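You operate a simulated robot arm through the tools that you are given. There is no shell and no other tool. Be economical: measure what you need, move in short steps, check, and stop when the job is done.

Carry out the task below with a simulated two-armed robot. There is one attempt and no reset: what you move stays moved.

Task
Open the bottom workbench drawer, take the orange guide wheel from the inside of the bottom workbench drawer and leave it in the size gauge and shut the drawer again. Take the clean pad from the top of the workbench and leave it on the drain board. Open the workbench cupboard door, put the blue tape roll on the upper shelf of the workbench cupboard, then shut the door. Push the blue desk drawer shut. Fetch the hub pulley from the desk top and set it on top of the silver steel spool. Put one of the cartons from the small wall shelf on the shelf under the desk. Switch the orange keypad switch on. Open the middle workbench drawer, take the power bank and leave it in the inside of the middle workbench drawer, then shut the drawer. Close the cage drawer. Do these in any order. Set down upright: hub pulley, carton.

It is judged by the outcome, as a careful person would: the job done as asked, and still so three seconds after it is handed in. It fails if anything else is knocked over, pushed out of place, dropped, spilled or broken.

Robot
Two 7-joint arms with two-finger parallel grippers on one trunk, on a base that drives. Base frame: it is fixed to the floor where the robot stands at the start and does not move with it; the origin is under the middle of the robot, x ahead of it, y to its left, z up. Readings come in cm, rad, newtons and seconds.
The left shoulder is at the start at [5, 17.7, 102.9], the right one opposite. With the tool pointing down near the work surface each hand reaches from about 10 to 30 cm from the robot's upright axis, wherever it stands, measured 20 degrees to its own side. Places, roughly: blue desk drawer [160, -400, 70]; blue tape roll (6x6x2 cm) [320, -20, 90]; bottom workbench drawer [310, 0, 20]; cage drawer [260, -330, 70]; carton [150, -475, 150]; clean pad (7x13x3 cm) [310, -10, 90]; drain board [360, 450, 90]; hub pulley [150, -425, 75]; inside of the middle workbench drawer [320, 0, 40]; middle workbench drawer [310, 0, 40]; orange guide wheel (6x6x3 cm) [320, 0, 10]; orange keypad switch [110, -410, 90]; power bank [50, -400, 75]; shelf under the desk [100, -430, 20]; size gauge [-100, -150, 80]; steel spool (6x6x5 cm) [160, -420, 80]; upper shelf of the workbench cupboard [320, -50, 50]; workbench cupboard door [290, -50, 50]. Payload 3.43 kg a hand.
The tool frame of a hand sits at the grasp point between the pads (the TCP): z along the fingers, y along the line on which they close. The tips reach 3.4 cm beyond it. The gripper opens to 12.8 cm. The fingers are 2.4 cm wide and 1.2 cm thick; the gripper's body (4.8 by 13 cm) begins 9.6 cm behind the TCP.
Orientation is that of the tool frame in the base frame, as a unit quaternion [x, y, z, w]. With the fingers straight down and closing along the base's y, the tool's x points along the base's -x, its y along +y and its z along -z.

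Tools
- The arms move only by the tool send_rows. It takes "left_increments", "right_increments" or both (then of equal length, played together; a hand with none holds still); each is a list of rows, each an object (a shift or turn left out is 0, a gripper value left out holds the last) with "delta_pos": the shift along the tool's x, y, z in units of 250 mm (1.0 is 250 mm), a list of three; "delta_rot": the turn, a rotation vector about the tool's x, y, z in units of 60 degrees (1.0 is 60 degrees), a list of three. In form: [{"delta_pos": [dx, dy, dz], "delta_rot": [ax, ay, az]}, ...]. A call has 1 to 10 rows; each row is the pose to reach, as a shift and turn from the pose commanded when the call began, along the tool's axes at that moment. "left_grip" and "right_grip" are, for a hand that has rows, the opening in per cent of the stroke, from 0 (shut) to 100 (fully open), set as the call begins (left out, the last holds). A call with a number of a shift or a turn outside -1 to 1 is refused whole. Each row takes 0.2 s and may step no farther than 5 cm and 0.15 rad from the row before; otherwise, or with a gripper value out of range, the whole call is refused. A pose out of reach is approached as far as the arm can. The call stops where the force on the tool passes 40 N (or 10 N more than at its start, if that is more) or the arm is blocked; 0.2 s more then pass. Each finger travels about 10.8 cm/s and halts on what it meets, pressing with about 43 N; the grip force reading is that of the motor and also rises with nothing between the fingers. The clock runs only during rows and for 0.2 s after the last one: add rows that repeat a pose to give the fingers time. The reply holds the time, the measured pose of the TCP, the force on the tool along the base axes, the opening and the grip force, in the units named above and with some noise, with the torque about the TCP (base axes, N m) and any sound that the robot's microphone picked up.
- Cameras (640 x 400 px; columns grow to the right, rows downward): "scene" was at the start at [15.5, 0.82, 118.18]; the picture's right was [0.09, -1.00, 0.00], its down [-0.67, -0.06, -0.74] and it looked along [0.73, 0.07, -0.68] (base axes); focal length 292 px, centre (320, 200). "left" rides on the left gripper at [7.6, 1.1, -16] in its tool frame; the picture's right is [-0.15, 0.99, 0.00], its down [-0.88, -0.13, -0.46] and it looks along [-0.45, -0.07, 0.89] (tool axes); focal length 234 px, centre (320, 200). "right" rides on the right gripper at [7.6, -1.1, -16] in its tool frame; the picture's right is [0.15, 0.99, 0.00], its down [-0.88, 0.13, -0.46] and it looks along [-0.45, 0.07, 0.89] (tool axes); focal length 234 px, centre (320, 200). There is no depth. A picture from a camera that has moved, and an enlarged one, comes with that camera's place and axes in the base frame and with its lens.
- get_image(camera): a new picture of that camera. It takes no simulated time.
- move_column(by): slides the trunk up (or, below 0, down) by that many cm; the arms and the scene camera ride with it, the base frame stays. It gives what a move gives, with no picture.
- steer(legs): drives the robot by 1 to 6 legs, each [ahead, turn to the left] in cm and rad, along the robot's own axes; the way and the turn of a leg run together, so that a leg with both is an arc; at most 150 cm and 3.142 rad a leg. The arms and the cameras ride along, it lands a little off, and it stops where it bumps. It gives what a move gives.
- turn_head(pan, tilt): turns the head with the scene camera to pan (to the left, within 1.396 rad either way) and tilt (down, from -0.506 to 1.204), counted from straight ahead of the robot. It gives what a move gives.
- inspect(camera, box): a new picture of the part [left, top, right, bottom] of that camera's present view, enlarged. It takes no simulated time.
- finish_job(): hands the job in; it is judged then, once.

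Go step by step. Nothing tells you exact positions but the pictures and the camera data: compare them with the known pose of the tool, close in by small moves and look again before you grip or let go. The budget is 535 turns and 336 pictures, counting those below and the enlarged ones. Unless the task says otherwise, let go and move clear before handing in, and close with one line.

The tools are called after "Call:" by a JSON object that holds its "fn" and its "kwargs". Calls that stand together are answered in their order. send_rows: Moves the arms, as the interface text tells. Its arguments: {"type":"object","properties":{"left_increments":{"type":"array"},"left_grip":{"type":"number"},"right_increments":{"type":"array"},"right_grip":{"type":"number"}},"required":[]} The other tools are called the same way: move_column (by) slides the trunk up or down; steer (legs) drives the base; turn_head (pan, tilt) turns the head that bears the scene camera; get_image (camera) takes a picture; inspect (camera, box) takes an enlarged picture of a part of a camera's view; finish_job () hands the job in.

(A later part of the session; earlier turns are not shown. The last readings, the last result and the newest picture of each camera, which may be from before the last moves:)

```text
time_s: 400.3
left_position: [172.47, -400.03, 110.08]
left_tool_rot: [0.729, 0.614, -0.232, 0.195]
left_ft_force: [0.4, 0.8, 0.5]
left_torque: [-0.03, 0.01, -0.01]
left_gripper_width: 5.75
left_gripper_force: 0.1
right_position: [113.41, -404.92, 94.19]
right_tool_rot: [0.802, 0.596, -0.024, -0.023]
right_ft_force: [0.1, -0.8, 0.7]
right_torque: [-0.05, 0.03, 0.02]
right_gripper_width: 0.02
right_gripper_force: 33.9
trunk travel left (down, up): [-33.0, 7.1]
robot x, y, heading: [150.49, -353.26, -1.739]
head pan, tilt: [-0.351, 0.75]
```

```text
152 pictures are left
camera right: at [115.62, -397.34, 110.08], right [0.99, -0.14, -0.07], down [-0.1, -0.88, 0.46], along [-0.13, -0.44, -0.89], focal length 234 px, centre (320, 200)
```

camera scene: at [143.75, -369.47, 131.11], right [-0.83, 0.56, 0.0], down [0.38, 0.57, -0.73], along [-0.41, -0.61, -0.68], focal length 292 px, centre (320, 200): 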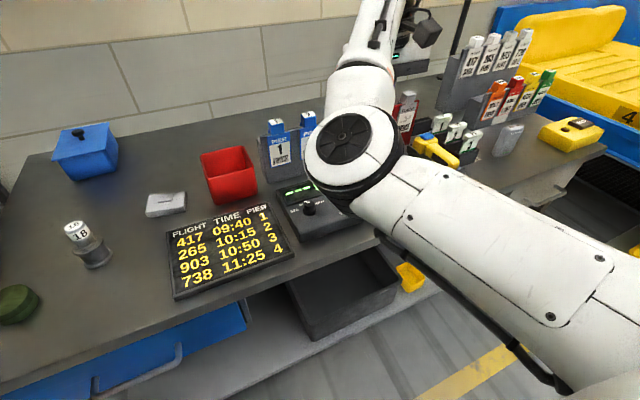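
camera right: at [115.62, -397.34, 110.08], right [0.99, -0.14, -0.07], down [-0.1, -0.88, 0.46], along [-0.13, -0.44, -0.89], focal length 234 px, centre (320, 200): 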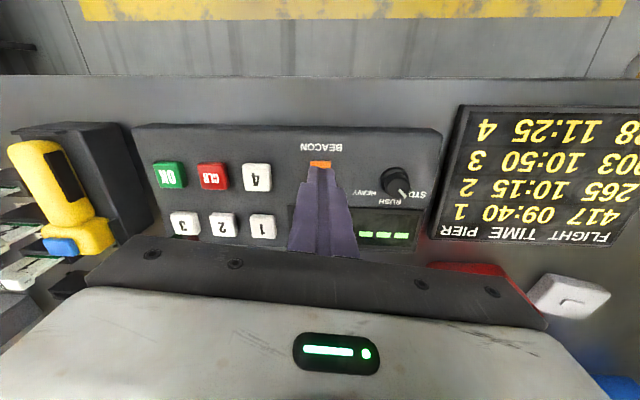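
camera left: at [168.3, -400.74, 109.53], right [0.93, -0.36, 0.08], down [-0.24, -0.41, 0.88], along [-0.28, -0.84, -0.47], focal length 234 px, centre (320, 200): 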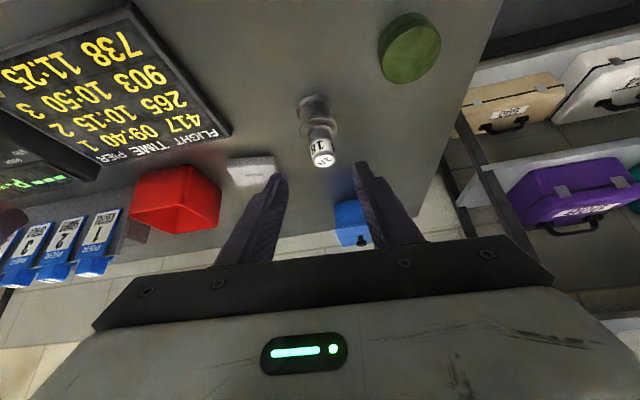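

Call:
{"fn": "send_rows", "kwargs": {"right_increments": [{"delta_pos": [0, 0, 0.06]}, {"delta_pos": [0, 0, 0.1]}, {"delta_pos": [0, 0, 0.12]}, {"delta_pos": [0, 0, 0.14]}, {"delta_pos": [0, 0, 0.16]}, {"delta_pos": [0, 0, 0.18]}, {"delta_pos": [0, 0, 0.2]}]}}

Call:
{"fn": "get_image", "kwargs": {"camera": "right"}}

```text
time_s: 401.9
left_position: [172.63, -399.86, 110.09]
left_tool_rot: [0.729, 0.613, -0.233, 0.196]
left_ft_force: [-0.7, 0.1, -0.9]
left_torque: [0.0, 0.0, 0.01]
left_gripper_width: 5.75
left_gripper_force: 0.0
right_position: [113.07, -404.86, 90.43]
right_tool_rot: [0.802, 0.596, -0.032, -0.02]
right_ft_force: [7.5, 13.8, 18.0]
right_torque: [0.19, -0.3, 0.14]
right_gripper_width: 0.0
right_gripper_force: 32.8
trunk travel left (down, up): [-33.0, 7.1]
robot x, y, heading: [150.51, -353.05, -1.74]
head pan, tilt: [-0.351, 0.75]
stopped in row 7 (right hand): the force on the tool passed its limit (the readings are from after the stop); the commanded pose is now the measured one
```

```text
151 pictures are left
camera right: at [115.46, -397.14, 106.13], right [0.99, -0.15, -0.07], down [-0.09, -0.88, 0.47], along [-0.13, -0.46, -0.88], focal length 234 px, centre (320, 200)
```

right: 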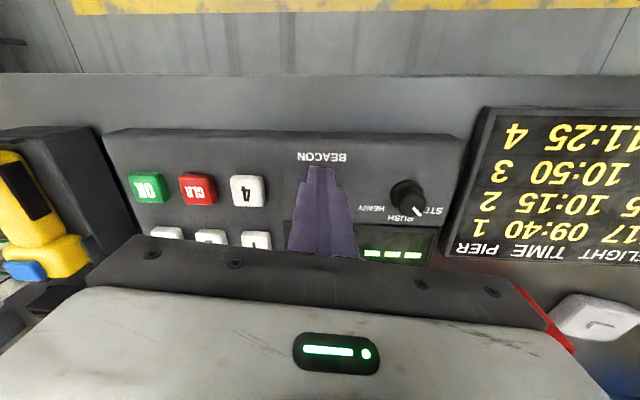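

Call:
{"fn": "send_rows", "kwargs": {"right_increments": [{"delta_pos": [0, 0, -0.12]}, {"delta_pos": [0, 0, -0.28]}, {"delta_pos": [0, 0, -0.44]}]}}

Call:
{"fn": "get_image", "kwargs": {"camera": "right"}}

Call:
{"fn": "turn_head", "kwargs": {"pan": -0.6, "tilt": 0.3}}

Call:
{"fn": "get_image", "kwargs": {"camera": "scene"}}

```text
time_s: 402.7
left_position: [172.61, -400.13, 109.95]
left_tool_rot: [0.729, 0.614, -0.231, 0.194]
left_ft_force: [-0.1, -0.6, -0.9]
left_torque: [-0.03, 0.02, -0.02]
left_gripper_width: 5.75
left_gripper_force: 0.2
right_position: [111.84, -404.93, 100.54]
right_tool_rot: [0.809, 0.586, -0.032, -0.027]
right_ft_force: [1.1, 1.0, -0.4]
right_torque: [0.0, 0.02, 0.01]
right_gripper_width: 0.0
right_gripper_force: 33.0
right hand out of reach, approached as far as the arm can: row 3
trunk travel left (down, up): [-33.0, 7.1]
robot x, y, heading: [150.13, -353.17, -1.737]
head pan, tilt: [-0.351, 0.75]
```

```text
150 pictures are left
camera right: at [114.59, -397.39, 116.43], right [0.98, -0.17, -0.08], down [-0.11, -0.88, 0.46], along [-0.15, -0.44, -0.88], focal length 234 px, centre (320, 200)
```

right: 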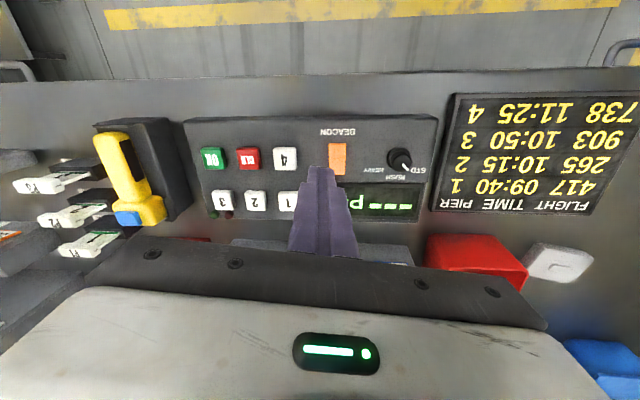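

```text
time_s: 403.6
left_position: [172.61, -400.14, 110.02]
left_tool_rot: [0.73, 0.613, -0.232, 0.194]
left_ft_force: [-0.3, -0.1, 0.5]
left_torque: [0.02, -0.01, 0.01]
left_gripper_width: 5.77
left_gripper_force: 0.1
right_position: [111.87, -405.2, 100.86]
right_tool_rot: [0.81, 0.584, -0.032, -0.023]
right_ft_force: [0.1, -0.1, 0.2]
right_torque: [0.01, -0.04, -0.02]
right_gripper_width: 0.0
right_gripper_force: 33.0
trunk travel left (down, up): [-33.0, 7.1]
robot x, y, heading: [150.35, -352.93, -1.739]
head pan, tilt: [-0.6, 0.3]
```

```text
149 pictures are left
camera scene: at [142.81, -366.69, 135.14], right [-0.72, 0.69, 0.0], down [0.21, 0.21, -0.96], along [-0.66, -0.69, -0.3], focal length 292 px, centre (320, 200)
```

scene: 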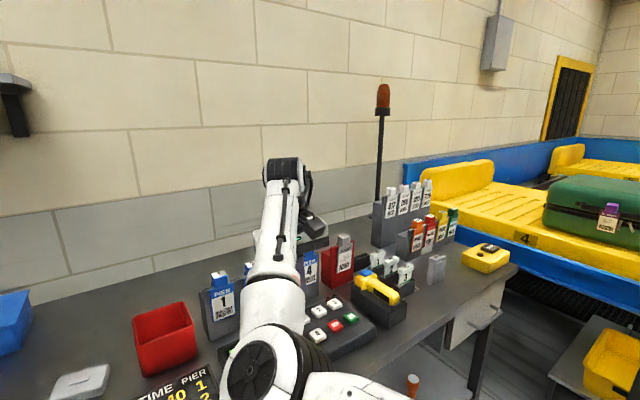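

Call:
{"fn": "inspect", "kwargs": {"camera": "right", "box": [260, 110, 440, 220]}}

Call:
{"fn": "inspect", "kwargs": {"camera": "scene", "box": [350, 70, 420, 120]}}

```text
3.56 times, centred on (350, 165) of right
camera zoom: at [114.49, -397.4, 116.63], right [0.98, -0.17, -0.08], down [-0.12, -0.88, 0.47], along [-0.15, -0.45, -0.88], focal length 833 px, centre (213, 324)
```

zoom: 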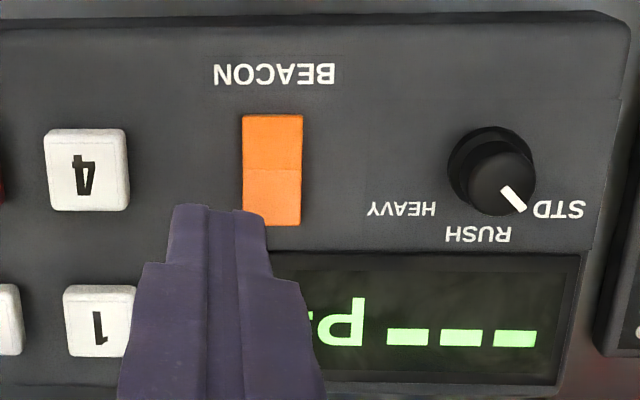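

```text
8.00 times, centred on (385, 95) of scene
camera zoom: at [142.81, -366.69, 135.14], right [-0.72, 0.69, 0.0], down [0.21, 0.21, -0.96], along [-0.66, -0.69, -0.3], focal length 2335 px, centre (-200, 1040)
```

zoom: 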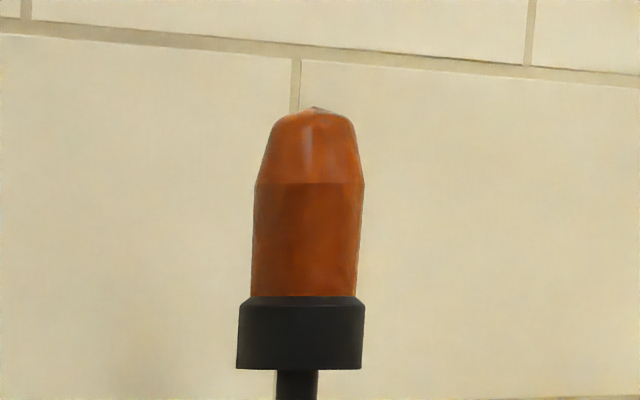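

Call:
{"fn": "steer", "kwargs": {"legs": [[-24, 0]]}}

Call:
{"fn": "turn_head", "kwargs": {"pan": -0.4, "tilt": 0.7}}

Call:
{"fn": "get_image", "kwargs": {"camera": "scene"}}

Call:
{"fn": "get_image", "kwargs": {"camera": "right"}}

```text
time_s: 405.4
left_position: [176.43, -377.12, 110.03]
left_tool_rot: [0.73, 0.613, -0.231, 0.195]
left_ft_force: [0.8, -0.1, -0.4]
left_torque: [0.01, -0.02, 0.01]
left_gripper_width: 5.78
left_gripper_force: 0.0
right_position: [115.66, -381.9, 101.12]
right_tool_rot: [0.811, 0.584, -0.034, -0.022]
right_ft_force: [0.0, -0.2, -0.5]
right_torque: [-0.01, 0.0, -0.01]
right_gripper_width: 0.0
right_gripper_force: 33.1
trunk travel left (down, up): [-33.0, 7.1]
robot x, y, heading: [154.19, -329.87, -1.739]
head pan, tilt: [-0.6, 0.3]
```

```text
time_s: 406.2
left_position: [176.35, -377.22, 110.11]
left_tool_rot: [0.73, 0.613, -0.231, 0.194]
left_ft_force: [1.3, -0.2, 0.3]
left_torque: [0.03, -0.02, -0.02]
left_gripper_width: 5.75
left_gripper_force: 0.0
right_position: [115.56, -381.95, 101.04]
right_tool_rot: [0.812, 0.582, -0.033, -0.022]
right_ft_force: [0.0, 0.4, -0.2]
right_torque: [-0.02, 0.02, 0.01]
right_gripper_width: 0.01
right_gripper_force: 33.2
trunk travel left (down, up): [-33.0, 7.1]
robot x, y, heading: [153.99, -329.83, -1.743]
head pan, tilt: [-0.4, 0.7]
```

```text
146 pictures are left
camera scene: at [148.62, -344.09, 131.55], right [-0.84, 0.54, 0.0], down [0.35, 0.54, -0.77], along [-0.41, -0.64, -0.64], focal length 292 px, centre (320, 200)
```

scene: 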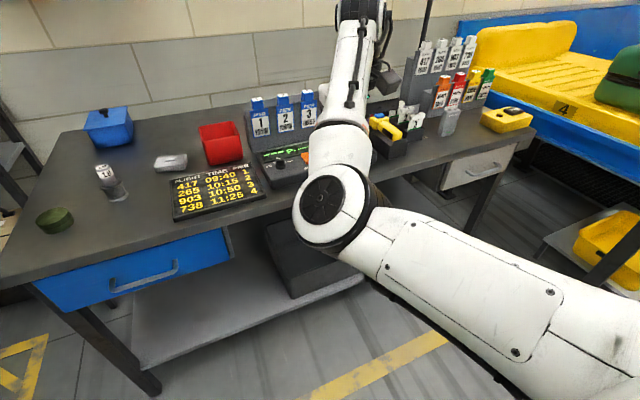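

```text
145 pictures are left
camera right: at [118.13, -374.21, 116.8], right [0.98, -0.18, -0.08], down [-0.12, -0.87, 0.47], along [-0.15, -0.45, -0.88], focal length 234 px, centre (320, 200)
```

right: 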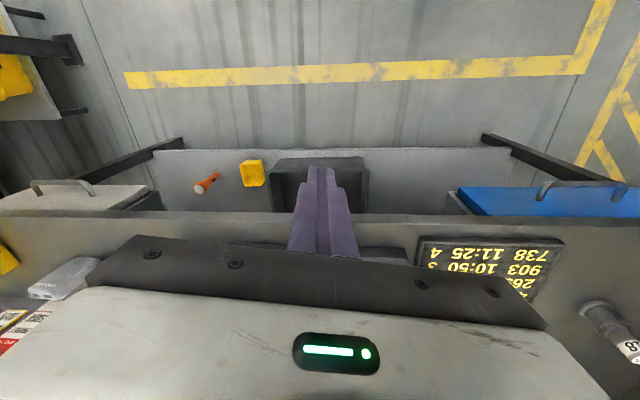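

Call:
{"fn": "inspect", "kwargs": {"camera": "scene", "box": [240, 120, 330, 190]}}

```text
5.71 times, centred on (285, 155) of scene
camera zoom: at [148.62, -344.09, 131.55], right [-0.84, 0.54, 0.0], down [0.35, 0.54, -0.77], along [-0.41, -0.64, -0.64], focal length 1668 px, centre (520, 457)
```

zoom: 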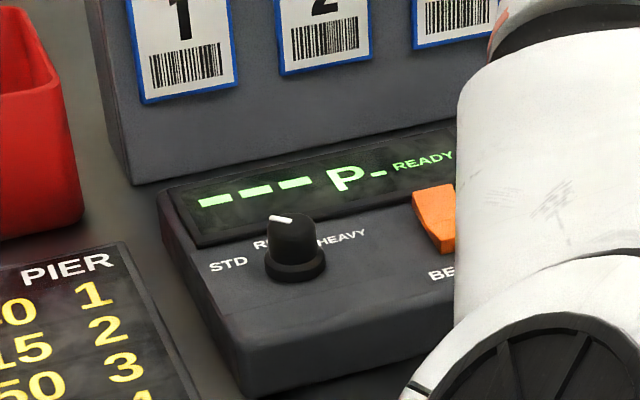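

Call:
{"fn": "send_rows", "kwargs": {"right_increments": [{"delta_pos": [0.1, 0, 0.12]}, {"delta_pos": [0.15, 0, 0.3]}, {"delta_pos": [0.15, 0, 0.48]}, {"delta_pos": [0.15, 0, 0.66]}, {"delta_pos": [0.15, 0, 0.84]}, {"delta_pos": [0.15, 0, 1.0]}]}}

Call:
{"fn": "get_image", "kwargs": {"camera": "scene"}}

```text
time_s: 407.6
left_position: [176.53, -377.05, 109.97]
left_tool_rot: [0.73, 0.613, -0.23, 0.195]
left_ft_force: [-0.1, -0.7, 0.4]
left_torque: [0.0, 0.0, 0.01]
left_gripper_width: 5.78
left_gripper_force: 0.1
right_position: [115.16, -378.49, 75.78]
right_tool_rot: [0.81, 0.585, -0.033, -0.021]
right_ft_force: [-0.3, 0.4, 0.0]
right_torque: [-0.02, -0.01, 0.02]
right_gripper_width: 0.0
right_gripper_force: 33.0
right hand out of reach, approached as far as the arm can: row 1, 2
trunk travel left (down, up): [-33.0, 7.1]
robot x, y, heading: [154.39, -329.98, -1.737]
head pan, tilt: [-0.4, 0.7]
```

```text
143 pictures are left
camera scene: at [148.57, -344.09, 131.54], right [-0.84, 0.54, 0.0], down [0.35, 0.54, -0.76], along [-0.41, -0.64, -0.64], focal length 292 px, centre (320, 200)
```

scene: 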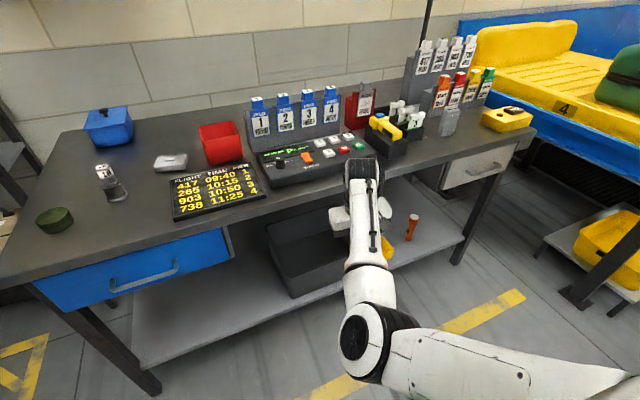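

Call:
{"fn": "inspect", "kwargs": {"camera": "scene", "box": [270, 130, 350, 185]}}

```text
7.27 times, centred on (310, 158) of scene
camera zoom: at [148.57, -344.09, 131.54], right [-0.84, 0.54, 0.0], down [0.35, 0.54, -0.76], along [-0.41, -0.64, -0.64], focal length 2122 px, centre (393, 509)
```

zoom: 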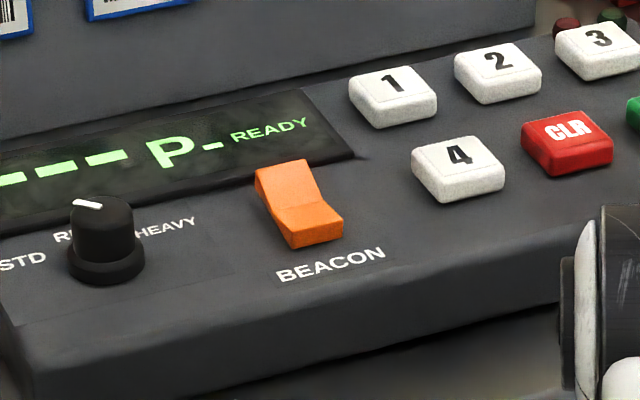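

Call:
{"fn": "move_column", "kwargs": {"by": -28}}

Call:
{"fn": "turn_head", "kwargs": {"pan": -0.35, "tilt": 0.3}}

Call:
{"fn": "get_image", "kwargs": {"camera": "scene"}}

```text
time_s: 410.4
left_position: [176.35, -377.05, 81.94]
left_tool_rot: [0.73, 0.613, -0.232, 0.194]
left_ft_force: [0.3, -0.2, -0.1]
left_torque: [-0.02, 0.0, -0.01]
left_gripper_width: 5.76
left_gripper_force: 0.1
right_position: [114.97, -378.43, 47.72]
right_tool_rot: [0.811, 0.583, -0.033, -0.022]
right_ft_force: [-0.3, 0.3, 0.0]
right_torque: [-0.01, 0.01, 0.01]
right_gripper_width: 0.02
right_gripper_force: 32.9
trunk travel left (down, up): [-5.0, 35.1]
robot x, y, heading: [154.3, -330.22, -1.741]
head pan, tilt: [-0.4, 0.7]
```

```text
time_s: 411.3
left_position: [176.35, -377.09, 81.98]
left_tool_rot: [0.73, 0.612, -0.232, 0.194]
left_ft_force: [-0.6, -0.6, 0.2]
left_torque: [-0.03, -0.03, -0.01]
left_gripper_width: 5.77
left_gripper_force: 0.0
right_position: [115.01, -378.46, 47.82]
right_tool_rot: [0.811, 0.583, -0.035, -0.022]
right_ft_force: [-0.1, -0.1, -0.1]
right_torque: [0.01, 0.02, -0.02]
right_gripper_width: 0.0
right_gripper_force: 32.7
trunk travel left (down, up): [-5.0, 35.1]
robot x, y, heading: [154.28, -330.22, -1.745]
head pan, tilt: [-0.351, 0.3]
```

```text
141 pictures are left
camera scene: at [148.56, -345.03, 107.15], right [-0.87, 0.5, 0.0], down [0.15, 0.26, -0.96], along [-0.48, -0.83, -0.3], focal length 292 px, centre (320, 200)
```

scene: 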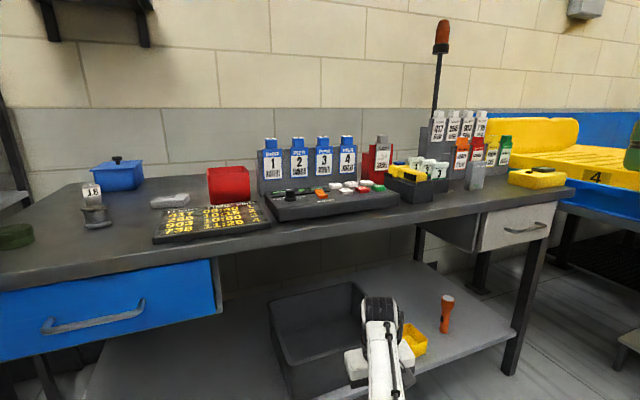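

Call:
{"fn": "inspect", "kwargs": {"camera": "scene", "box": [280, 170, 360, 220]}}

Call:
{"fn": "inspect", "kwargs": {"camera": "scene", "box": [0, 240, 240, 370]}}

```text
8.00 times, centred on (320, 195) of scene
camera zoom: at [148.56, -345.03, 107.15], right [-0.87, 0.5, 0.0], down [0.15, 0.26, -0.96], along [-0.48, -0.83, -0.3], focal length 2335 px, centre (320, 240)
```

zoom: 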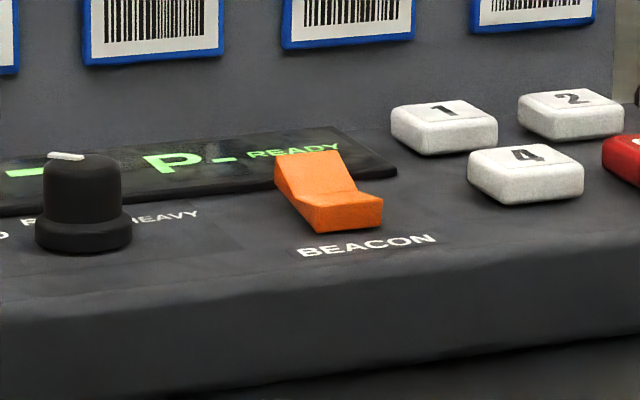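

```text
2.67 times, centred on (120, 305) of scene
camera zoom: at [148.56, -345.03, 107.15], right [-0.87, 0.5, 0.0], down [0.15, 0.26, -0.96], along [-0.48, -0.83, -0.3], focal length 778 px, centre (853, -80)
```

zoom: 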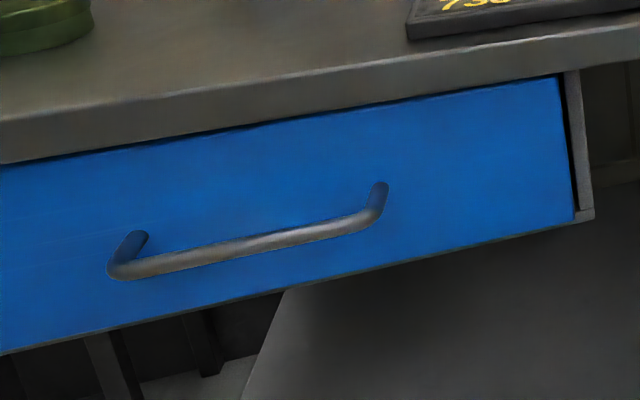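

Now it's clear: the rocker's far end stands raised and the near end is down, so "on" means pressing the far end. I raise up again and return over it.

Call:
{"fn": "move_column", "kwargs": {"by": 28}}

Call:
{"fn": "send_rows", "kwargs": {"right_increments": [{"delta_pos": [0, 0, -0.18]}, {"delta_pos": [0, 0, -0.36]}, {"delta_pos": [0, 0, -0.54]}, {"delta_pos": [0, 0, -0.72]}, {"delta_pos": [0, 0, -0.9]}, {"delta_pos": [0, 0, -0.96]}]}}

Call:
{"fn": "steer", "kwargs": {"legs": [[28, 0]]}}

Call:
{"fn": "get_image", "kwargs": {"camera": "right"}}

```text
time_s: 414.1
left_position: [176.48, -377.11, 110.07]
left_tool_rot: [0.73, 0.613, -0.232, 0.195]
left_ft_force: [-0.1, 0.3, 0.2]
left_torque: [0.01, 0.0, 0.0]
left_gripper_width: 5.77
left_gripper_force: 0.0
right_position: [114.91, -378.53, 75.81]
right_tool_rot: [0.812, 0.583, -0.035, -0.021]
right_ft_force: [-0.3, -0.5, 0.3]
right_torque: [0.0, -0.02, 0.0]
right_gripper_width: 0.02
right_gripper_force: 33.1
trunk travel left (down, up): [-33.0, 7.1]
robot x, y, heading: [154.26, -330.15, -1.742]
head pan, tilt: [-0.351, 0.3]
```

```text
time_s: 415.6
left_position: [176.47, -377.16, 109.97]
left_tool_rot: [0.73, 0.613, -0.232, 0.194]
left_ft_force: [0.3, -0.3, 0.2]
left_torque: [-0.04, 0.01, 0.0]
left_gripper_width: 5.77
left_gripper_force: 0.0
right_position: [113.42, -379.34, 98.99]
right_tool_rot: [0.82, 0.571, -0.035, -0.031]
right_ft_force: [-0.3, 0.2, -0.1]
right_torque: [0.0, 0.01, 0.01]
right_gripper_width: 0.0
right_gripper_force: 33.3
right hand out of reach, approached as far as the arm can: row 4, 5, 6
trunk travel left (down, up): [-33.0, 7.1]
robot x, y, heading: [154.57, -330.46, -1.745]
head pan, tilt: [-0.351, 0.3]
```

```text
time_s: 417.5
left_position: [171.91, -404.62, 110.04]
left_tool_rot: [0.73, 0.613, -0.231, 0.194]
left_ft_force: [-0.4, -0.3, 0.2]
left_torque: [0.01, 0.02, 0.04]
left_gripper_width: 5.77
left_gripper_force: 0.1
right_position: [108.66, -406.97, 99.43]
right_tool_rot: [0.82, 0.571, -0.036, -0.024]
right_ft_force: [-0.9, -0.4, 0.2]
right_torque: [0.04, -0.01, -0.02]
right_gripper_width: 0.02
right_gripper_force: 33.5
trunk travel left (down, up): [-33.0, 7.1]
robot x, y, heading: [149.57, -357.34, -1.738]
head pan, tilt: [-0.351, 0.3]
```

```text
138 pictures are left
camera right: at [111.8, -399.46, 115.23], right [0.98, -0.2, -0.08], down [-0.14, -0.87, 0.47], along [-0.17, -0.45, -0.88], focal length 234 px, centre (320, 200)
```

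right: 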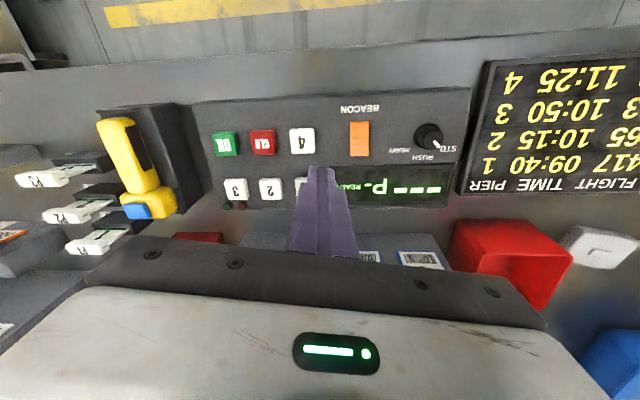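

Call:
{"fn": "steer", "kwargs": {"legs": [[0, 0.082], [-2.6, 0]]}}

Call:
{"fn": "send_rows", "kwargs": {"right_increments": [{"delta_pos": [0, 0, 0.08]}, {"delta_pos": [0, 0, 0.16]}, {"delta_pos": [0, 0, 0.22]}]}}

Call:
{"fn": "get_image", "kwargs": {"camera": "right"}}

```text
time_s: 418.8
left_position: [175.88, -399.95, 110.03]
left_tool_rot: [0.704, 0.643, -0.223, 0.204]
left_ft_force: [0.2, 1.2, 0.0]
left_torque: [0.01, 0.02, -0.01]
left_gripper_width: 5.8
left_gripper_force: 0.0
right_position: [113.2, -407.39, 99.63]
right_tool_rot: [0.796, 0.604, -0.038, -0.022]
right_ft_force: [-0.3, -0.6, -0.1]
right_torque: [-0.03, -0.02, -0.02]
right_gripper_width: 0.0
right_gripper_force: 32.6
trunk travel left (down, up): [-33.0, 7.1]
robot x, y, heading: [149.41, -354.97, -1.655]
head pan, tilt: [-0.351, 0.3]
```

```text
time_s: 419.6
left_position: [175.94, -399.94, 109.93]
left_tool_rot: [0.703, 0.643, -0.224, 0.205]
left_ft_force: [-0.5, -0.5, -1.0]
left_torque: [0.02, 0.01, 0.0]
left_gripper_width: 5.76
left_gripper_force: 0.1
right_position: [112.5, -407.83, 94.03]
right_tool_rot: [0.796, 0.603, -0.038, -0.022]
right_ft_force: [-0.8, -1.1, -0.1]
right_torque: [-0.02, -0.04, 0.01]
right_gripper_width: 0.01
right_gripper_force: 33.2
trunk travel left (down, up): [-33.0, 7.1]
robot x, y, heading: [149.5, -355.11, -1.658]
head pan, tilt: [-0.351, 0.3]
```

```text
137 pictures are left
camera right: at [114.95, -399.99, 109.78], right [0.99, -0.13, -0.09], down [-0.07, -0.88, 0.47], along [-0.14, -0.46, -0.88], focal length 234 px, centre (320, 200)
```

right: 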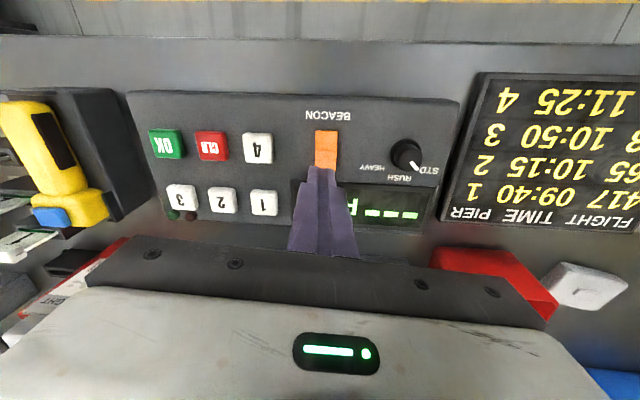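

Call:
{"fn": "send_rows", "kwargs": {"right_increments": [{"delta_pos": [0, 0, 0.04]}, {"delta_pos": [0, 0, 0.08]}, {"delta_pos": [0, 0, 0.1]}, {"delta_pos": [0, 0, 0.12]}, {"delta_pos": [0, 0, 0.14]}, {"delta_pos": [0, 0, 0.16]}, {"delta_pos": [0, 0, 0.18]}]}}

Call:
{"fn": "get_image", "kwargs": {"camera": "right"}}

```text
time_s: 421.2
left_position: [176.0, -399.76, 110.2]
left_tool_rot: [0.703, 0.643, -0.225, 0.205]
left_ft_force: [-0.6, -0.9, 0.3]
left_torque: [-0.01, -0.04, 0.0]
left_gripper_width: 5.74
left_gripper_force: 0.1
right_position: [112.24, -407.73, 90.46]
right_tool_rot: [0.797, 0.603, -0.045, -0.019]
right_ft_force: [1.2, -3.7, 39.7]
right_torque: [0.18, -0.39, 0.1]
right_gripper_width: 0.0
right_gripper_force: 33.4
trunk travel left (down, up): [-33.0, 7.1]
robot x, y, heading: [149.89, -354.77, -1.657]
head pan, tilt: [-0.351, 0.3]
```

```text
136 pictures are left
camera right: at [114.8, -399.76, 106.11], right [0.99, -0.13, -0.09], down [-0.07, -0.87, 0.49], along [-0.14, -0.47, -0.87], focal length 234 px, centre (320, 200)
```

right: 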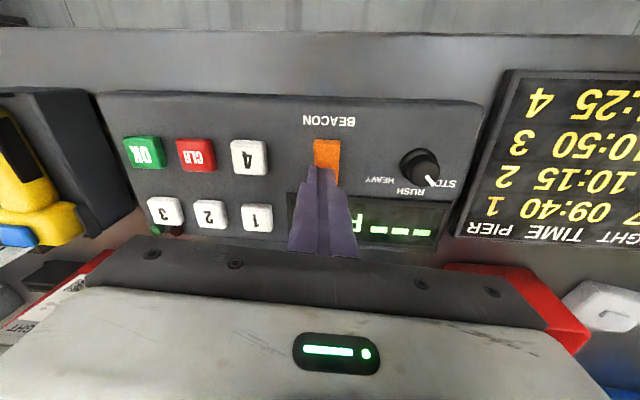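

Call:
{"fn": "send_rows", "kwargs": {"right_increments": [{"delta_pos": [0, 0, -0.12]}, {"delta_pos": [0, 0, -0.26]}, {"delta_pos": [0, 0, -0.42]}]}}

Call:
{"fn": "inspect", "kwargs": {"camera": "right", "box": [260, 90, 440, 200]}}

Call:
{"fn": "steer", "kwargs": {"legs": [[-26, 0]]}}

Call:
{"fn": "send_rows", "kwargs": {"right_increments": [{"delta_pos": [0.1, 0, 0.12]}, {"delta_pos": [0.15, 0, 0.3]}, {"delta_pos": [0.15, 0, 0.48]}, {"delta_pos": [0.15, 0, 0.66]}, {"delta_pos": [0.15, 0, 0.84]}, {"delta_pos": [0.15, 0, 1.0]}]}}

Call:
{"fn": "get_image", "kwargs": {"camera": "scene"}}

```text
time_s: 422.0
left_position: [175.98, -399.89, 110.01]
left_tool_rot: [0.704, 0.642, -0.224, 0.204]
left_ft_force: [-0.5, -0.6, 0.2]
left_torque: [-0.01, -0.03, 0.02]
left_gripper_width: 5.73
left_gripper_force: 0.1
right_position: [112.69, -407.36, 99.8]
right_tool_rot: [0.798, 0.601, -0.037, -0.024]
right_ft_force: [0.7, -0.1, -0.6]
right_torque: [-0.03, -0.01, 0.0]
right_gripper_width: 0.02
right_gripper_force: 33.0
trunk travel left (down, up): [-33.0, 7.1]
robot x, y, heading: [149.9, -355.19, -1.655]
head pan, tilt: [-0.351, 0.3]
```

```text
3.56 times, centred on (350, 145) of right
camera zoom: at [115.17, -399.46, 115.62], right [0.99, -0.13, -0.09], down [-0.08, -0.88, 0.47], along [-0.14, -0.46, -0.88], focal length 833 px, centre (213, 396)
```

zoom: 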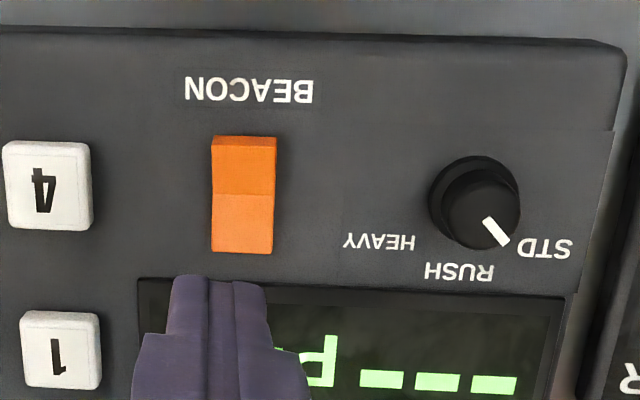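

```text
time_s: 423.9
left_position: [178.24, -374.25, 110.21]
left_tool_rot: [0.703, 0.644, -0.223, 0.204]
left_ft_force: [0.2, 0.6, -0.5]
left_torque: [0.04, -0.01, 0.02]
left_gripper_width: 5.77
left_gripper_force: 0.2
right_position: [114.94, -381.81, 100.04]
right_tool_rot: [0.797, 0.603, -0.038, -0.022]
right_ft_force: [-0.4, -0.8, -0.2]
right_torque: [-0.01, 0.01, 0.01]
right_gripper_width: 0.0
right_gripper_force: 33.3
trunk travel left (down, up): [-33.0, 7.1]
robot x, y, heading: [151.85, -329.13, -1.653]
head pan, tilt: [-0.351, 0.3]
```

```text
time_s: 425.3
left_position: [178.16, -374.14, 109.99]
left_tool_rot: [0.702, 0.645, -0.222, 0.205]
left_ft_force: [-0.5, -0.6, -0.3]
left_torque: [0.0, 0.02, 0.04]
left_gripper_width: 5.78
left_gripper_force: 0.1
right_position: [114.12, -378.36, 75.05]
right_tool_rot: [0.796, 0.603, -0.039, -0.022]
right_ft_force: [0.2, 0.1, -0.9]
right_torque: [0.0, -0.02, -0.02]
right_gripper_width: 0.02
right_gripper_force: 33.0
right hand out of reach, approached as far as the arm can: row 1
trunk travel left (down, up): [-33.0, 7.1]
robot x, y, heading: [151.63, -328.98, -1.653]
head pan, tilt: [-0.351, 0.3]
```

```text
134 pictures are left
camera scene: at [147.52, -344.7, 135.15], right [-0.91, 0.42, 0.0], down [0.12, 0.27, -0.96], along [-0.4, -0.87, -0.3], focal length 292 px, centre (320, 200)
```

scene: 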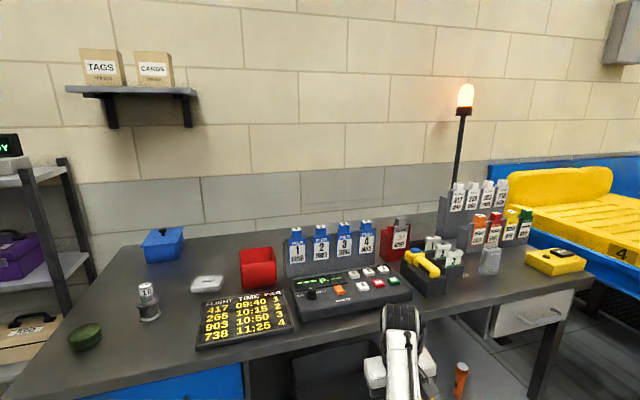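

The beacon is lit, so the switch is on. Next the carton: "CARDS" is at about (153, −462, z 148), within reach for the left arm pointing forward with the trunk raised. I raise everything and set the left hand.

Call:
{"fn": "move_column", "kwargs": {"by": 7}}

Call:
{"fn": "send_rows", "kwargs": {"left_increments": [{"delta_pos": [-0.098, -0.085, -0.14], "delta_rot": [0, -0.13, 0]}, {"delta_pos": [-0.196, -0.17, -0.28], "delta_rot": [0, -0.26, 0]}, {"delta_pos": [-0.294, -0.255, -0.42], "delta_rot": [0, -0.39, 0]}, {"delta_pos": [-0.392, -0.34, -0.56], "delta_rot": [0, -0.52, 0]}, {"delta_pos": [-0.49, -0.425, -0.7], "delta_rot": [0, -0.65, 0]}, {"delta_pos": [-0.588, -0.51, -0.84], "delta_rot": [0, -0.78, 0]}, {"delta_pos": [-0.69, -0.6, -0.98], "delta_rot": [0, -0.917, 0]}], "left_grip": 100}}

Call:
{"fn": "send_rows", "kwargs": {"right_increments": [{"delta_pos": [0, 0, -0.18]}, {"delta_pos": [0, 0, -0.36]}, {"delta_pos": [0, 0, -0.54]}, {"delta_pos": [0, 0, -0.72]}, {"delta_pos": [0, 0, -0.9]}, {"delta_pos": [0, 0, -1.0]}]}}

Call:
{"fn": "get_image", "kwargs": {"camera": "left"}}

Call:
{"fn": "get_image", "kwargs": {"camera": "scene"}}

```text
time_s: 426.4
left_position: [178.21, -374.2, 117.06]
left_tool_rot: [0.702, 0.645, -0.223, 0.204]
left_ft_force: [-1.2, -0.4, 0.4]
left_torque: [-0.04, -0.02, -0.01]
left_gripper_width: 5.76
left_gripper_force: 0.1
right_position: [113.93, -378.33, 82.13]
right_tool_rot: [0.797, 0.602, -0.039, -0.023]
right_ft_force: [-0.3, -0.3, 0.5]
right_torque: [0.0, -0.01, 0.0]
right_gripper_width: 0.01
right_gripper_force: 32.6
trunk travel left (down, up): [-40.0, 0.1]
robot x, y, heading: [151.79, -329.3, -1.651]
head pan, tilt: [-0.351, 0.3]
```

```text
time_s: 427.9
left_position: [163.0, -372.98, 146.79]
left_tool_rot: [-0.52, -0.476, 0.522, -0.479]
left_ft_force: [0.1, 0.7, 0.1]
left_torque: [0.03, -0.01, -0.01]
left_gripper_width: 12.78
left_gripper_force: 0.1
right_position: [113.86, -378.36, 82.11]
right_tool_rot: [0.796, 0.603, -0.038, -0.023]
right_ft_force: [-0.4, 0.3, -0.1]
right_torque: [0.01, 0.03, -0.01]
right_gripper_width: 0.02
right_gripper_force: 32.8
trunk travel left (down, up): [-40.0, 0.1]
robot x, y, heading: [151.72, -329.36, -1.653]
head pan, tilt: [-0.351, 0.3]
```

```text
time_s: 429.4
left_position: [163.2, -373.05, 146.65]
left_tool_rot: [-0.52, -0.478, 0.521, -0.479]
left_ft_force: [1.3, -0.5, 0.7]
left_torque: [0.03, -0.01, 0.0]
left_gripper_width: 12.8
left_gripper_force: 0.0
right_position: [112.58, -378.87, 106.24]
right_tool_rot: [0.806, 0.59, -0.04, -0.032]
right_ft_force: [-0.1, 0.3, 0.1]
right_torque: [0.01, 0.04, -0.04]
right_gripper_width: 0.02
right_gripper_force: 32.8
right hand out of reach, approached as far as the arm can: row 5, 6
trunk travel left (down, up): [-40.0, 0.1]
robot x, y, heading: [151.99, -329.28, -1.653]
head pan, tilt: [-0.351, 0.3]
```

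```text
133 pictures are left
camera left: at [165.71, -357.22, 139.07], right [0.99, -0.08, 0.15], down [-0.09, 0.47, 0.88], along [-0.14, -0.88, 0.45], focal length 234 px, centre (320, 200)
```

left: 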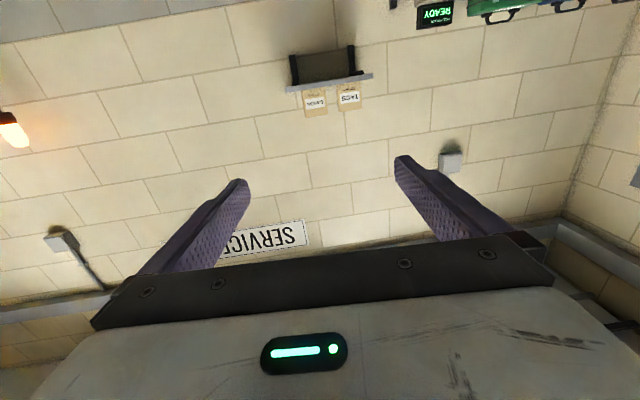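

```text
132 pictures are left
camera scene: at [147.58, -344.67, 142.15], right [-0.91, 0.42, 0.0], down [0.12, 0.27, -0.96], along [-0.4, -0.87, -0.3], focal length 292 px, centre (320, 200)
```

scene: 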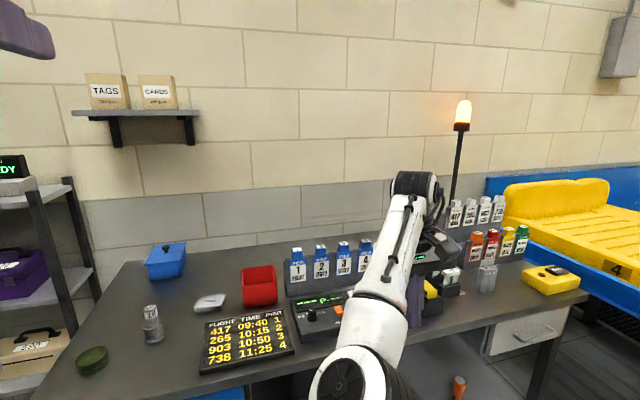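

Call:
{"fn": "steer", "kwargs": {"legs": [[0, -0.02], [38, 0]]}}

Call:
{"fn": "get_image", "kwargs": {"camera": "left"}}

Call:
{"fn": "get_image", "kwargs": {"camera": "scene"}}

```text
time_s: 432.0
left_position: [158.79, -409.54, 146.67]
left_tool_rot: [-0.524, -0.473, 0.526, -0.474]
left_ft_force: [-0.4, -0.5, -0.4]
left_torque: [-0.02, 0.02, 0.01]
left_gripper_width: 12.79
left_gripper_force: 0.0
right_position: [108.24, -414.57, 106.57]
right_tool_rot: [0.811, 0.583, -0.042, -0.026]
right_ft_force: [0.6, 0.1, 1.0]
right_torque: [0.02, 0.02, 0.01]
right_gripper_width: 0.01
right_gripper_force: 32.8
trunk travel left (down, up): [-40.0, 0.1]
robot x, y, heading: [148.29, -365.4, -1.668]
head pan, tilt: [-0.351, 0.3]
```

```text
131 pictures are left
camera left: at [161.57, -393.7, 139.06], right [0.98, -0.1, 0.15], down [-0.08, 0.47, 0.88], along [-0.16, -0.88, 0.45], focal length 234 px, centre (320, 200)
```

left: 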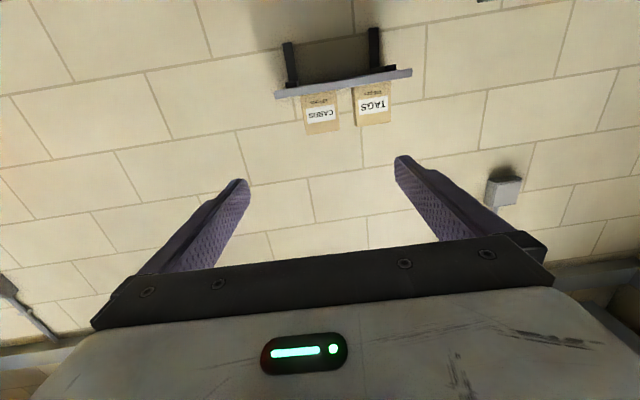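

```text
130 pictures are left
camera scene: at [143.67, -380.84, 142.14], right [-0.9, 0.43, 0.0], down [0.13, 0.27, -0.96], along [-0.42, -0.86, -0.3], focal length 292 px, centre (320, 200)
```

scene: 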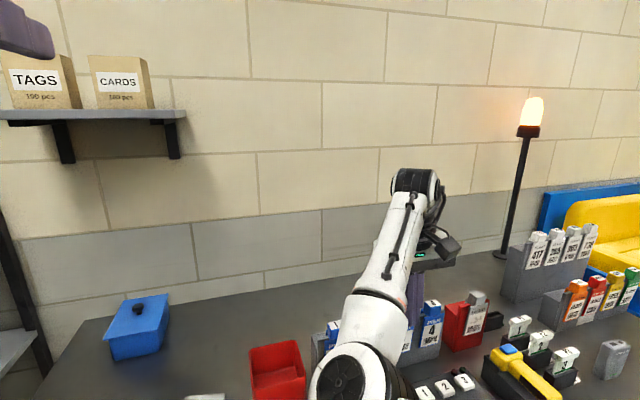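

Call:
{"fn": "send_rows", "kwargs": {"left_increments": [{"delta_pos": [0, -0.02, 0], "delta_rot": [0.06, 0, 0]}, {"delta_pos": [0, -0.02, 0], "delta_rot": [0.12, 0, 0]}]}}

Call:
{"fn": "steer", "kwargs": {"legs": [[14, 0]]}}

Call:
{"fn": "get_image", "kwargs": {"camera": "left"}}

```text
time_s: 432.6
left_position: [158.23, -409.15, 146.68]
left_tool_rot: [-0.553, -0.438, 0.555, -0.44]
left_ft_force: [-0.2, -0.4, -0.4]
left_torque: [-0.05, -0.02, -0.03]
left_gripper_width: 12.82
left_gripper_force: 0.0
right_position: [108.11, -414.55, 106.6]
right_tool_rot: [0.812, 0.581, -0.043, -0.026]
right_ft_force: [0.5, 0.0, 0.1]
right_torque: [-0.01, -0.01, 0.01]
right_gripper_width: 0.02
right_gripper_force: 33.1
trunk travel left (down, up): [-40.0, 0.1]
robot x, y, heading: [148.19, -365.85, -1.675]
head pan, tilt: [-0.351, 0.3]
```

```text
time_s: 434.0
left_position: [157.0, -421.35, 146.78]
left_tool_rot: [-0.553, -0.439, 0.554, -0.441]
left_ft_force: [-1.0, 1.1, 0.9]
left_torque: [0.06, 0.01, -0.02]
left_gripper_width: 12.81
left_gripper_force: 0.1
right_position: [106.73, -426.48, 106.74]
right_tool_rot: [0.813, 0.579, -0.042, -0.027]
right_ft_force: [0.4, 0.0, 1.0]
right_torque: [-0.04, 0.02, -0.01]
right_gripper_width: 0.0
right_gripper_force: 32.6
trunk travel left (down, up): [-40.0, 0.1]
robot x, y, heading: [146.97, -377.54, -1.669]
head pan, tilt: [-0.351, 0.3]
stopped in leg 1: the robot was blocked; the commanded pose is now the measured one
```

```text
129 pictures are left
camera left: at [161.83, -406.08, 139.09], right [0.96, -0.22, 0.15], down [-0.02, 0.48, 0.88], along [-0.27, -0.85, 0.45], focal length 234 px, centre (320, 200)
```

left: 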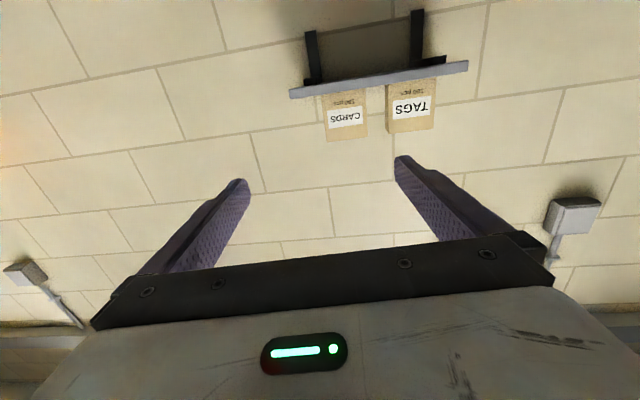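

Call:
{"fn": "send_rows", "kwargs": {"left_increments": [{"delta_pos": [0, 0.03, 0.16]}, {"delta_pos": [0, 0.06, 0.32]}, {"delta_pos": [0, 0.09, 0.48]}, {"delta_pos": [0, 0.12, 0.64]}, {"delta_pos": [0, 0.15, 0.8]}, {"delta_pos": [0, 0.16, 0.94]}]}}

Call:
{"fn": "get_image", "kwargs": {"camera": "left"}}

```text
time_s: 435.4
left_position: [155.74, -445.4, 146.71]
left_tool_rot: [0.554, 0.439, -0.554, 0.44]
left_ft_force: [0.6, -0.1, -0.2]
left_torque: [0.02, -0.02, 0.01]
left_gripper_width: 12.81
left_gripper_force: 0.1
right_position: [106.7, -426.72, 106.59]
right_tool_rot: [0.813, 0.581, -0.041, -0.027]
right_ft_force: [0.5, 0.7, -0.1]
right_torque: [0.03, 0.03, 0.0]
right_gripper_width: 0.01
right_gripper_force: 32.6
trunk travel left (down, up): [-40.0, 0.1]
robot x, y, heading: [146.94, -377.98, -1.67]
head pan, tilt: [-0.351, 0.3]
```

```text
128 pictures are left
camera left: at [160.41, -430.1, 139.13], right [0.96, -0.22, 0.15], down [-0.03, 0.47, 0.88], along [-0.27, -0.85, 0.45], focal length 234 px, centre (320, 200)
```

left: 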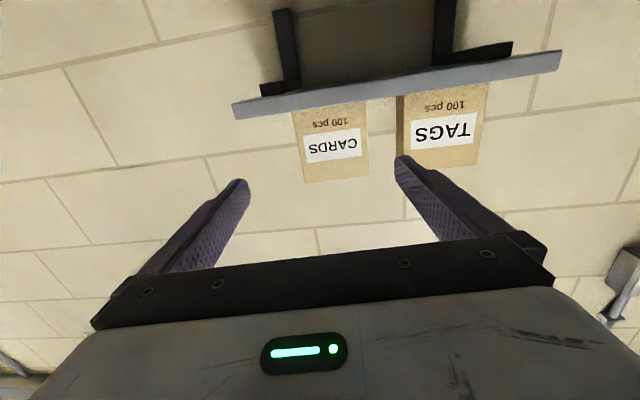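

Call:
{"fn": "send_rows", "kwargs": {"left_increments": [{"delta_pos": [0, 0.06, 0.12]}, {"delta_pos": [0, 0.06, 0.26]}, {"delta_pos": [0, 0.06, 0.4]}, {"delta_pos": [0, 0.06, 0.52]}, {"delta_pos": [0, 0.06, 0.6]}]}}

Call:
{"fn": "get_image", "kwargs": {"camera": "left"}}

```text
time_s: 436.6
left_position: [153.76, -460.25, 146.77]
left_tool_rot: [-0.554, -0.439, 0.554, -0.441]
left_ft_force: [0.2, 0.4, -0.5]
left_torque: [0.01, 0.01, 0.0]
left_gripper_width: 12.8
left_gripper_force: 0.0
right_position: [106.68, -426.75, 106.65]
right_tool_rot: [0.812, 0.581, -0.042, -0.027]
right_ft_force: [0.5, 0.1, -0.3]
right_torque: [0.02, 0.0, 0.03]
right_gripper_width: 0.0
right_gripper_force: 33.0
trunk travel left (down, up): [-40.0, 0.1]
robot x, y, heading: [146.9, -377.77, -1.669]
head pan, tilt: [-0.351, 0.3]
```

```text
127 pictures are left
camera left: at [158.55, -445.0, 139.18], right [0.96, -0.22, 0.15], down [-0.02, 0.48, 0.88], along [-0.27, -0.85, 0.45], focal length 234 px, centre (320, 200)
```

left: 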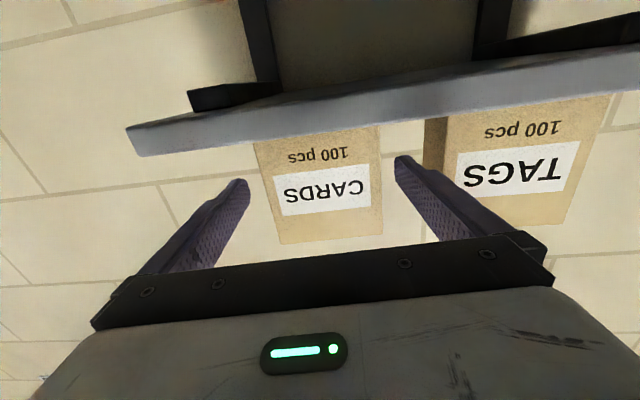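

Call:
{"fn": "send_rows", "kwargs": {"left_increments": [{"delta_pos": [0, 0.0, 0.05]}, {"delta_pos": [0, 0.0, 0.11]}]}}

Call:
{"fn": "send_rows", "kwargs": {"left_increments": [{"delta_pos": [0, 0, 0]}, {"delta_pos": [0, 0, 0]}, {"delta_pos": [0, 0, 0]}, {"delta_pos": [0, 0, 0]}], "left_grip": 0}}

Call:
{"fn": "get_image", "kwargs": {"camera": "left"}}

```text
time_s: 437.2
left_position: [152.97, -462.88, 146.94]
left_tool_rot: [-0.553, -0.438, 0.554, -0.442]
left_ft_force: [0.7, -0.2, -0.6]
left_torque: [0.0, 0.0, -0.01]
left_gripper_width: 12.81
left_gripper_force: 0.0
right_position: [106.87, -426.62, 106.6]
right_tool_rot: [0.813, 0.58, -0.042, -0.025]
right_ft_force: [-0.8, 0.0, 0.0]
right_torque: [-0.03, -0.04, 0.01]
right_gripper_width: 0.0
right_gripper_force: 32.5
trunk travel left (down, up): [-40.0, 0.1]
robot x, y, heading: [147.33, -377.68, -1.674]
head pan, tilt: [-0.351, 0.3]
```

```text
time_s: 438.2
left_position: [153.08, -462.87, 146.8]
left_tool_rot: [-0.554, -0.439, 0.554, -0.44]
left_ft_force: [1.6, -0.4, 1.5]
left_torque: [-0.24, -0.11, 0.09]
left_gripper_width: 9.99
left_gripper_force: 42.7
right_position: [106.77, -426.69, 106.79]
right_tool_rot: [0.812, 0.581, -0.042, -0.026]
right_ft_force: [0.0, -0.1, 0.6]
right_torque: [-0.03, 0.01, 0.01]
right_gripper_width: 0.01
right_gripper_force: 33.1
trunk travel left (down, up): [-40.0, 0.1]
robot x, y, heading: [146.97, -377.46, -1.672]
head pan, tilt: [-0.351, 0.3]
```

```text
126 pictures are left
camera left: at [157.88, -447.6, 139.17], right [0.96, -0.22, 0.15], down [-0.02, 0.48, 0.88], along [-0.27, -0.85, 0.45], focal length 234 px, centre (320, 200)
```

left: 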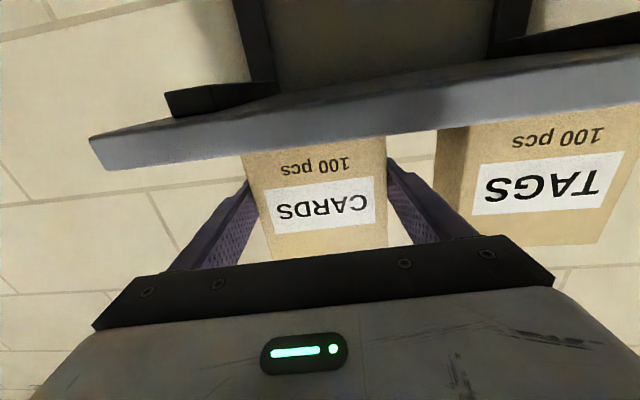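

Gripped the CARDS carton (10 cm). I lift it clear and draw it back.

Call:
{"fn": "send_rows", "kwargs": {"left_increments": [{"delta_pos": [-0.06, 0, 0]}, {"delta_pos": [-0.12, 0, 0]}, {"delta_pos": [-0.14, 0, -0.15]}, {"delta_pos": [-0.14, 0, -0.32]}, {"delta_pos": [-0.14, 0, -0.5]}, {"delta_pos": [-0.14, 0, -0.68]}, {"delta_pos": [-0.14, 0, -0.86]}]}}

Call:
{"fn": "get_image", "kwargs": {"camera": "left"}}

Call:
{"fn": "steer", "kwargs": {"legs": [[-45, 0]]}}

Call:
{"fn": "turn_head", "kwargs": {"pan": 0, "tilt": 0.6}}

Call:
{"fn": "get_image", "kwargs": {"camera": "scene"}}

```text
time_s: 439.8
left_position: [158.01, -441.89, 149.99]
left_tool_rot: [0.554, 0.439, -0.554, 0.439]
left_ft_force: [0.1, -0.7, -3.9]
left_torque: [0.1, -0.06, 0.02]
left_gripper_width: 9.94
left_gripper_force: 42.7
left hand out of reach, approached as far as the arm can: row 1, 2
right_position: [106.83, -426.59, 106.71]
right_tool_rot: [0.813, 0.581, -0.042, -0.026]
right_ft_force: [-0.9, 0.4, 0.6]
right_torque: [-0.07, -0.02, 0.0]
right_gripper_width: 0.0
right_gripper_force: 32.9
trunk travel left (down, up): [-40.0, 0.1]
robot x, y, heading: [147.02, -377.77, -1.67]
head pan, tilt: [-0.351, 0.3]
```

```text
125 pictures are left
camera left: at [162.75, -426.6, 142.44], right [0.96, -0.22, 0.15], down [-0.02, 0.47, 0.88], along [-0.27, -0.85, 0.45], focal length 234 px, centre (320, 200)
```

left: 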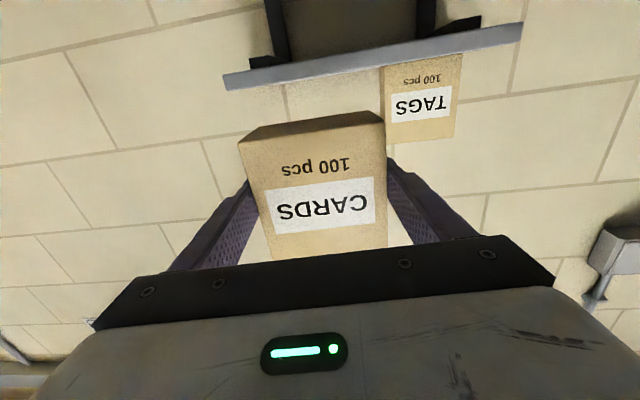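

```text
time_s: 442.5
left_position: [162.69, -397.99, 150.02]
left_tool_rot: [0.553, 0.44, -0.553, 0.442]
left_ft_force: [0.1, 0.6, -4.2]
left_torque: [0.1, -0.04, -0.07]
left_gripper_width: 9.96
left_gripper_force: 42.7
right_position: [111.24, -382.85, 106.7]
right_tool_rot: [0.811, 0.583, -0.041, -0.027]
right_ft_force: [-0.5, 1.0, 0.0]
right_torque: [-0.03, 0.01, -0.03]
right_gripper_width: 0.01
right_gripper_force: 33.3
trunk travel left (down, up): [-40.0, 0.1]
robot x, y, heading: [151.17, -333.43, -1.662]
head pan, tilt: [-0.351, 0.3]
```

```text
time_s: 443.3
left_position: [162.53, -397.9, 150.13]
left_tool_rot: [-0.552, -0.442, 0.553, -0.441]
left_ft_force: [0.6, -0.3, -3.0]
left_torque: [0.09, -0.03, 0.03]
left_gripper_width: 9.97
left_gripper_force: 42.6
right_position: [111.31, -382.92, 106.62]
right_tool_rot: [0.811, 0.583, -0.042, -0.026]
right_ft_force: [-0.1, 0.2, 0.1]
right_torque: [0.05, 0.03, 0.0]
right_gripper_width: 0.02
right_gripper_force: 33.0
trunk travel left (down, up): [-40.0, 0.1]
robot x, y, heading: [151.43, -333.52, -1.666]
head pan, tilt: [0.0, 0.6]
```

```text
124 pictures are left
camera scene: at [150.02, -349.4, 139.4], right [-1.0, 0.09, 0.0], down [0.05, 0.56, -0.83], along [-0.08, -0.82, -0.56], focal length 292 px, centre (320, 200)
```

scene: 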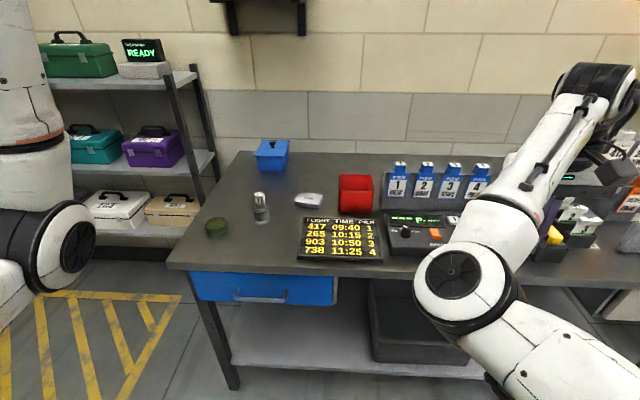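

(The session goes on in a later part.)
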